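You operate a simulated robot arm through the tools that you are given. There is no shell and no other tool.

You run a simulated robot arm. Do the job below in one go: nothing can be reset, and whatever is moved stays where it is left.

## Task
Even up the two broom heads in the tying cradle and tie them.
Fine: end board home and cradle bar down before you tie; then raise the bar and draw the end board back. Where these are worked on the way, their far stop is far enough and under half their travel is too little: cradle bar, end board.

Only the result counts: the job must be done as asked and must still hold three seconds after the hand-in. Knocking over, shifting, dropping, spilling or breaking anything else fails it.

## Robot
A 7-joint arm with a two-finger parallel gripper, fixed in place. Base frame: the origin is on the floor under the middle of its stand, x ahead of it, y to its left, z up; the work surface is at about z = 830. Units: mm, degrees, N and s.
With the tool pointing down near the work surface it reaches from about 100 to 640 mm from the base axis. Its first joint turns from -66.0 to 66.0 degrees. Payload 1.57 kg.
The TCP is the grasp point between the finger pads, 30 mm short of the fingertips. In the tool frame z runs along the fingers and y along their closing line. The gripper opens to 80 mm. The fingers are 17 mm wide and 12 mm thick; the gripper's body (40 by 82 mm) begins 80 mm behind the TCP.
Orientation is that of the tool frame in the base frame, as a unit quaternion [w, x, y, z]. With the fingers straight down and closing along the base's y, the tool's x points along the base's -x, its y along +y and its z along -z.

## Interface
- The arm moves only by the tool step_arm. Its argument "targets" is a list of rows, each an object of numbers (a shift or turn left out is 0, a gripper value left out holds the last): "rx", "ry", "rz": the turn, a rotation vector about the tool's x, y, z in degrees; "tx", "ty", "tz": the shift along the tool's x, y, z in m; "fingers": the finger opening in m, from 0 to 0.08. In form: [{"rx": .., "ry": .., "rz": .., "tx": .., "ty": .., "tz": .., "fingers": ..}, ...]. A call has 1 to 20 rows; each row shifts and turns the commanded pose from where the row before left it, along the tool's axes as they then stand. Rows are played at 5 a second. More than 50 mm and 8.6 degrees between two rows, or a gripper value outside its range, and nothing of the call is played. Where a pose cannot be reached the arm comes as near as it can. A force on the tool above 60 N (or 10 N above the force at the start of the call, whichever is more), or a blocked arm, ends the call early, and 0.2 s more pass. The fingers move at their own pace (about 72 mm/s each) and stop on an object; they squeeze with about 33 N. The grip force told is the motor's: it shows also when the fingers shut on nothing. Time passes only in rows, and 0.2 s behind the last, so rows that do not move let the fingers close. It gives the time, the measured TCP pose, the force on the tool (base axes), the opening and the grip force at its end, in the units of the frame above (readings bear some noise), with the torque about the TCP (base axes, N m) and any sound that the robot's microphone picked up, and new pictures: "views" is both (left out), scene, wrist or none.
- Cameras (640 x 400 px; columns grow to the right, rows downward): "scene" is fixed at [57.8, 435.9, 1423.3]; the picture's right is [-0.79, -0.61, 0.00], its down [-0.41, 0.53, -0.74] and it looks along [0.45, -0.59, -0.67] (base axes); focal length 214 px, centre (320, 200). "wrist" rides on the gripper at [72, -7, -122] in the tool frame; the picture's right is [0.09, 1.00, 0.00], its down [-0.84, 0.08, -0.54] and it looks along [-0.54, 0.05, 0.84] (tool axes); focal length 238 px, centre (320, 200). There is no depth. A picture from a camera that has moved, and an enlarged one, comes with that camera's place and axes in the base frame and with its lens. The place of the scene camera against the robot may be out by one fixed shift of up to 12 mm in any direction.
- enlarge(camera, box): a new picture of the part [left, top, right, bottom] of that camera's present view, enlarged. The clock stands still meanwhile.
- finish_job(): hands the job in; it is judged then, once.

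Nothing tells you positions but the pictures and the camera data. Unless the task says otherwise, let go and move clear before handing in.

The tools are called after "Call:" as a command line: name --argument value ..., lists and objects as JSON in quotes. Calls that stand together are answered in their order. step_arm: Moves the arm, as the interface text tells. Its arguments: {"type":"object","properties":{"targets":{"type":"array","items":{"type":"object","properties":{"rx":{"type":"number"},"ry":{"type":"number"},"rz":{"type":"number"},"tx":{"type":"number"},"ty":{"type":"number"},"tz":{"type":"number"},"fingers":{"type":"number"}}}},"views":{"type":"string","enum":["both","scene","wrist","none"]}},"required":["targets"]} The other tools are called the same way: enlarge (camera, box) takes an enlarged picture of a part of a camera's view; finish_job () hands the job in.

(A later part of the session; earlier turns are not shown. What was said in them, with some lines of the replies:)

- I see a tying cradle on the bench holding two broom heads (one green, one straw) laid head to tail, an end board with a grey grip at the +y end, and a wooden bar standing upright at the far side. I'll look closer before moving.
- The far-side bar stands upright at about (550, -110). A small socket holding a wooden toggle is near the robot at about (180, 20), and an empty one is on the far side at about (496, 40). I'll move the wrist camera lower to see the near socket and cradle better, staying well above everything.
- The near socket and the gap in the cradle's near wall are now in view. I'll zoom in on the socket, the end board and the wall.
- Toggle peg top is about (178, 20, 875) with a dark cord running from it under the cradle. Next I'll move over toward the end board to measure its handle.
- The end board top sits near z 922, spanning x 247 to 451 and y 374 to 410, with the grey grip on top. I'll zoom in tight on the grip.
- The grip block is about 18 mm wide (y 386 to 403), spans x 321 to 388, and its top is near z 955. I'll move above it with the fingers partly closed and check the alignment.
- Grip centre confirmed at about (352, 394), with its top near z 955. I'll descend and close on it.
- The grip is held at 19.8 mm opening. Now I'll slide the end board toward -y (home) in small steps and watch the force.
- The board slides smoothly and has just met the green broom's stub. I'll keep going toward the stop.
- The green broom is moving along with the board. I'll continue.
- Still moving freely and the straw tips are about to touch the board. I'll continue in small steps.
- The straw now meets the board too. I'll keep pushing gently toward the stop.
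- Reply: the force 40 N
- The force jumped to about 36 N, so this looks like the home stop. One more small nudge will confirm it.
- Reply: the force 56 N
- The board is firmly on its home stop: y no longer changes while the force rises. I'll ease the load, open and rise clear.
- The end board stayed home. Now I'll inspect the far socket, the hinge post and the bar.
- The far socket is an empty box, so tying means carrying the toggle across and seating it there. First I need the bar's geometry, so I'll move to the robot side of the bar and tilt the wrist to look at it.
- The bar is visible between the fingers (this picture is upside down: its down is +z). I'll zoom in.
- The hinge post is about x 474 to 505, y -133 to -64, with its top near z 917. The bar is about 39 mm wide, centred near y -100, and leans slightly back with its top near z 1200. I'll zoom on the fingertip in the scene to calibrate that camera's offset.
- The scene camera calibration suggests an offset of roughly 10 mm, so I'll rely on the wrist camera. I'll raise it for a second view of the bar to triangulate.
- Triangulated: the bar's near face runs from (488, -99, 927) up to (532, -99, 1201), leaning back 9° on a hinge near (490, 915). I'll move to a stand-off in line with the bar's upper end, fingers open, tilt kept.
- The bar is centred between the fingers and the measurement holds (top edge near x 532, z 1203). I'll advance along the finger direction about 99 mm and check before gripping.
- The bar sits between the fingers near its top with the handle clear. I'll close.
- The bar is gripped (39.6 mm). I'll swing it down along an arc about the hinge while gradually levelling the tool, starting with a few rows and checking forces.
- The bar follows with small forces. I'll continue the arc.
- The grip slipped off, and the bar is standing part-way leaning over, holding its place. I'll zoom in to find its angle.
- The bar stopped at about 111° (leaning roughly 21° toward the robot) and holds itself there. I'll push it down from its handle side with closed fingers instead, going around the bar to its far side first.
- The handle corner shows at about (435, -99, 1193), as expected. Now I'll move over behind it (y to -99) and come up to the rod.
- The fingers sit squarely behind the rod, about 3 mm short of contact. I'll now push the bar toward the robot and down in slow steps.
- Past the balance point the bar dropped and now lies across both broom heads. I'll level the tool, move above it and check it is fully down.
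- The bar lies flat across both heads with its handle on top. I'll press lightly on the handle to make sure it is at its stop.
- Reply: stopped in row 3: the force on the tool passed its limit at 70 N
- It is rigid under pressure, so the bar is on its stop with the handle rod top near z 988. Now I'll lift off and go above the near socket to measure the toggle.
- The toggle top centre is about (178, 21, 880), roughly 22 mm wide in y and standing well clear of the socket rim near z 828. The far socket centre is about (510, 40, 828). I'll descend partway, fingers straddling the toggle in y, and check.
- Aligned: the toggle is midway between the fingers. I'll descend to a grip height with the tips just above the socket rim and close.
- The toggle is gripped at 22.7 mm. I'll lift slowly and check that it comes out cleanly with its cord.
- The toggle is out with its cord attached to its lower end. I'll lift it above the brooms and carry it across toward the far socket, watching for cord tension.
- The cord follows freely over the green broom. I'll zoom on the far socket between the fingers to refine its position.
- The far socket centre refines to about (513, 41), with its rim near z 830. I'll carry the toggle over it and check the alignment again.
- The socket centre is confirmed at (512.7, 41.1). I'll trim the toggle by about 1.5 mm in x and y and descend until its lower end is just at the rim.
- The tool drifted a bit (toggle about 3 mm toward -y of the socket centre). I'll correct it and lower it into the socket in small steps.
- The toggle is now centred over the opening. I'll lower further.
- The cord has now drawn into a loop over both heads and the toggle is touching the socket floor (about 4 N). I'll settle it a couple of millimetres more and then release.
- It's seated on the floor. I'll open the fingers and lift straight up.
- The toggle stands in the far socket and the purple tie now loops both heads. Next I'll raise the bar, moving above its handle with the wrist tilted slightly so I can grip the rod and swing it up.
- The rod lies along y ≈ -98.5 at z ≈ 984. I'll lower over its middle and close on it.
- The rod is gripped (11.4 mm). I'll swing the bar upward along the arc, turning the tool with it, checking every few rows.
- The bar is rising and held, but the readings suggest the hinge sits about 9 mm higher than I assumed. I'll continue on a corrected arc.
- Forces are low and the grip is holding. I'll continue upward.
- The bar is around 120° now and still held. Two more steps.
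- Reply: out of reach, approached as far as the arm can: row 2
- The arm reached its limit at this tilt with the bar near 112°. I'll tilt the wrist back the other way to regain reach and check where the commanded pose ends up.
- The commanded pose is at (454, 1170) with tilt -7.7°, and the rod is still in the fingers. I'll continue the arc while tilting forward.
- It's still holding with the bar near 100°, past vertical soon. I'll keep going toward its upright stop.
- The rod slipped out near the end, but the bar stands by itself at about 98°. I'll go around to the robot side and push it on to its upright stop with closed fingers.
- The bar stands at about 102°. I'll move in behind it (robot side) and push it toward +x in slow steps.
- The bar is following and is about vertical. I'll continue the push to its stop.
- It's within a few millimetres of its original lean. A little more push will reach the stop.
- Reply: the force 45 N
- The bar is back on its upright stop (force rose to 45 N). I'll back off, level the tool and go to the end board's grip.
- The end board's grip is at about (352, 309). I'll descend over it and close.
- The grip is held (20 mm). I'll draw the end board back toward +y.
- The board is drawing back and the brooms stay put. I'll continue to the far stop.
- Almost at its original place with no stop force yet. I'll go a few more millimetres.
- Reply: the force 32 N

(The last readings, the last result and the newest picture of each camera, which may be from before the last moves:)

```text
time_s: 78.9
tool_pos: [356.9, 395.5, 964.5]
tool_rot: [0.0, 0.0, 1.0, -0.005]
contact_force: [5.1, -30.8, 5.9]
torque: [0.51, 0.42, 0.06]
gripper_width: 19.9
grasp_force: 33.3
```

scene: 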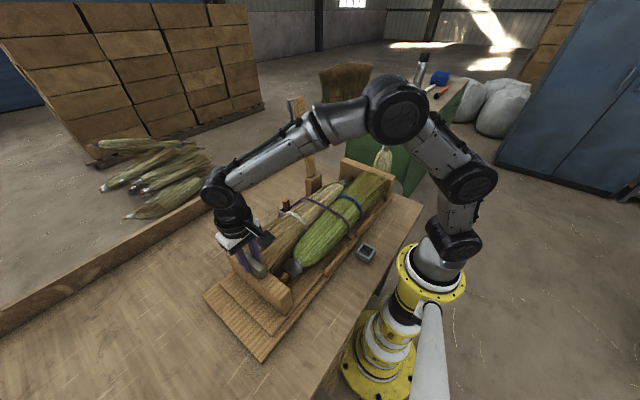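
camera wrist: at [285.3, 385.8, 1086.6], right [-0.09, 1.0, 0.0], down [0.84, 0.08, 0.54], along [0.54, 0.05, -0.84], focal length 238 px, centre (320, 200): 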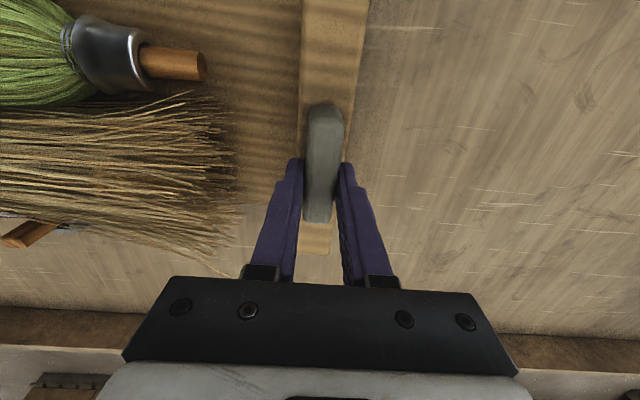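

The far stop is reached (31 N against the pull). I'll ease off, release and rise clear.

Call:
step_arm --targets '[{"ty": -0.003}, {"fingers": 0.045}, {}, {"tz": -0.03}, {"tz": -0.04}, {"tz": -0.04}, {"tz": -0.04}, {}]' --views "both"

Call:
enlarge --camera "scene" --box '[190, 90, 430, 370]'

Call:
enlarge --camera "scene" --box '[230, 150, 410, 290]'

```text
time_s: 80.7
tool_pos: [357.6, 394.6, 1114.1]
tool_rot: [0.0, -0.001, 1.0, -0.001]
contact_force: [-0.7, -0.3, -0.1]
torque: [0.0, 0.02, 0.03]
gripper_width: 44.9
grasp_force: 0.1
camera wrist: at [285.6, 388.6, 1238.1], right [-0.09, 1.0, 0.0], down [0.84, 0.08, 0.54], along [0.54, 0.05, -0.84], focal length 238 px, centre (320, 200)
```

scene: 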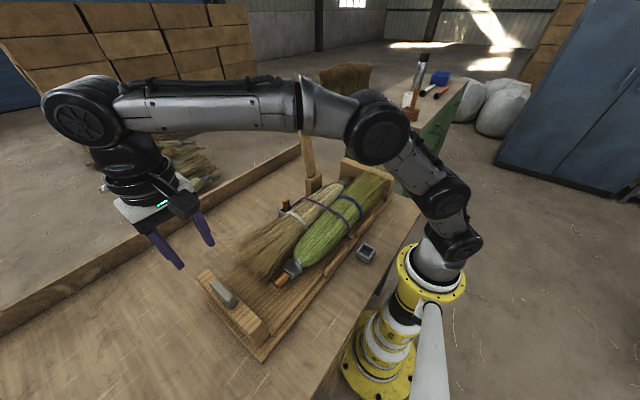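
wrist: 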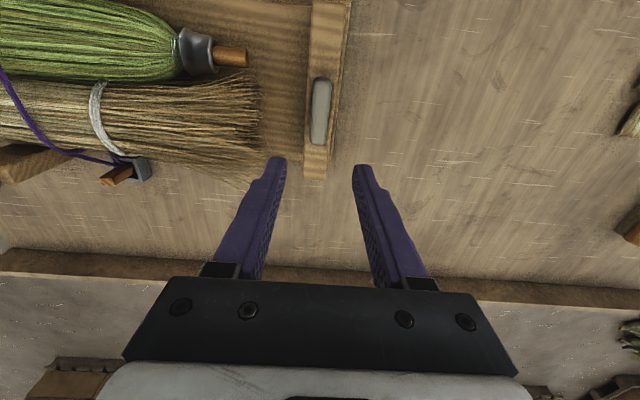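

```text
1.43 times, centred on (310, 230) of scene
camera zoom: at [57.8, 435.9, 1423.3], right [-0.79, -0.61, 0.0], down [-0.41, 0.53, -0.74], along [0.45, -0.59, -0.67], focal length 306 px, centre (334, 157)
```

zoom: 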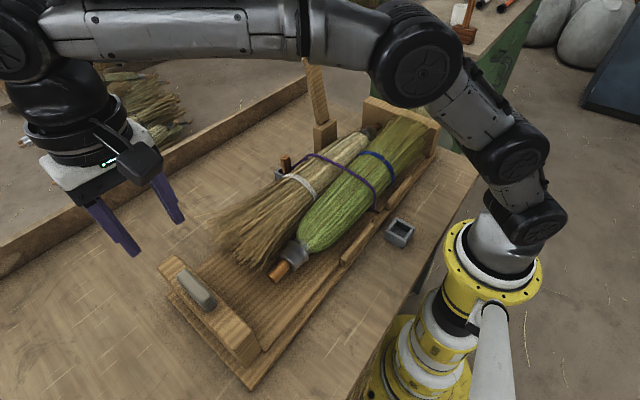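

```text
2.86 times, centred on (320, 220) of scene
camera zoom: at [57.8, 435.9, 1423.3], right [-0.79, -0.61, 0.0], down [-0.41, 0.53, -0.74], along [0.45, -0.59, -0.67], focal length 613 px, centre (320, 143)
```

zoom: 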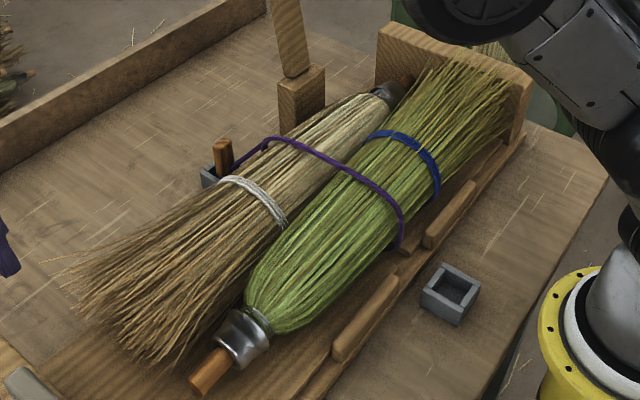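

Both heads are evened up and tied. The toggle stands in the far socket, the bar is upright on its stop, the end board is drawn fully back, and the gripper is open and clear. I'm handing in.

Call:
finish_job

```text
The job is handed in.
```

The two broom heads are evened up and tied, and I've handed the job in. I don't have the verdict on it.

- **End board:** I pushed it home to its stop before tying. Afterwards I drew it back about 86 mm to its far stop, and the brooms stayed put.
- **Cradle bar:** It was down on its stop during the tie. My grip on it slipped off partway down, so I pushed it from behind; past its balance point it dropped the rest of the way on its own. Nothing looked disturbed. Afterwards I raised it to its upright stop.
- **Tie:** I carried the toggle over the brooms and seated it in the far socket, and the purple cord now loops both heads.

At hand-in the gripper was open and clear of everything, and the last pictures show nothing else moved.
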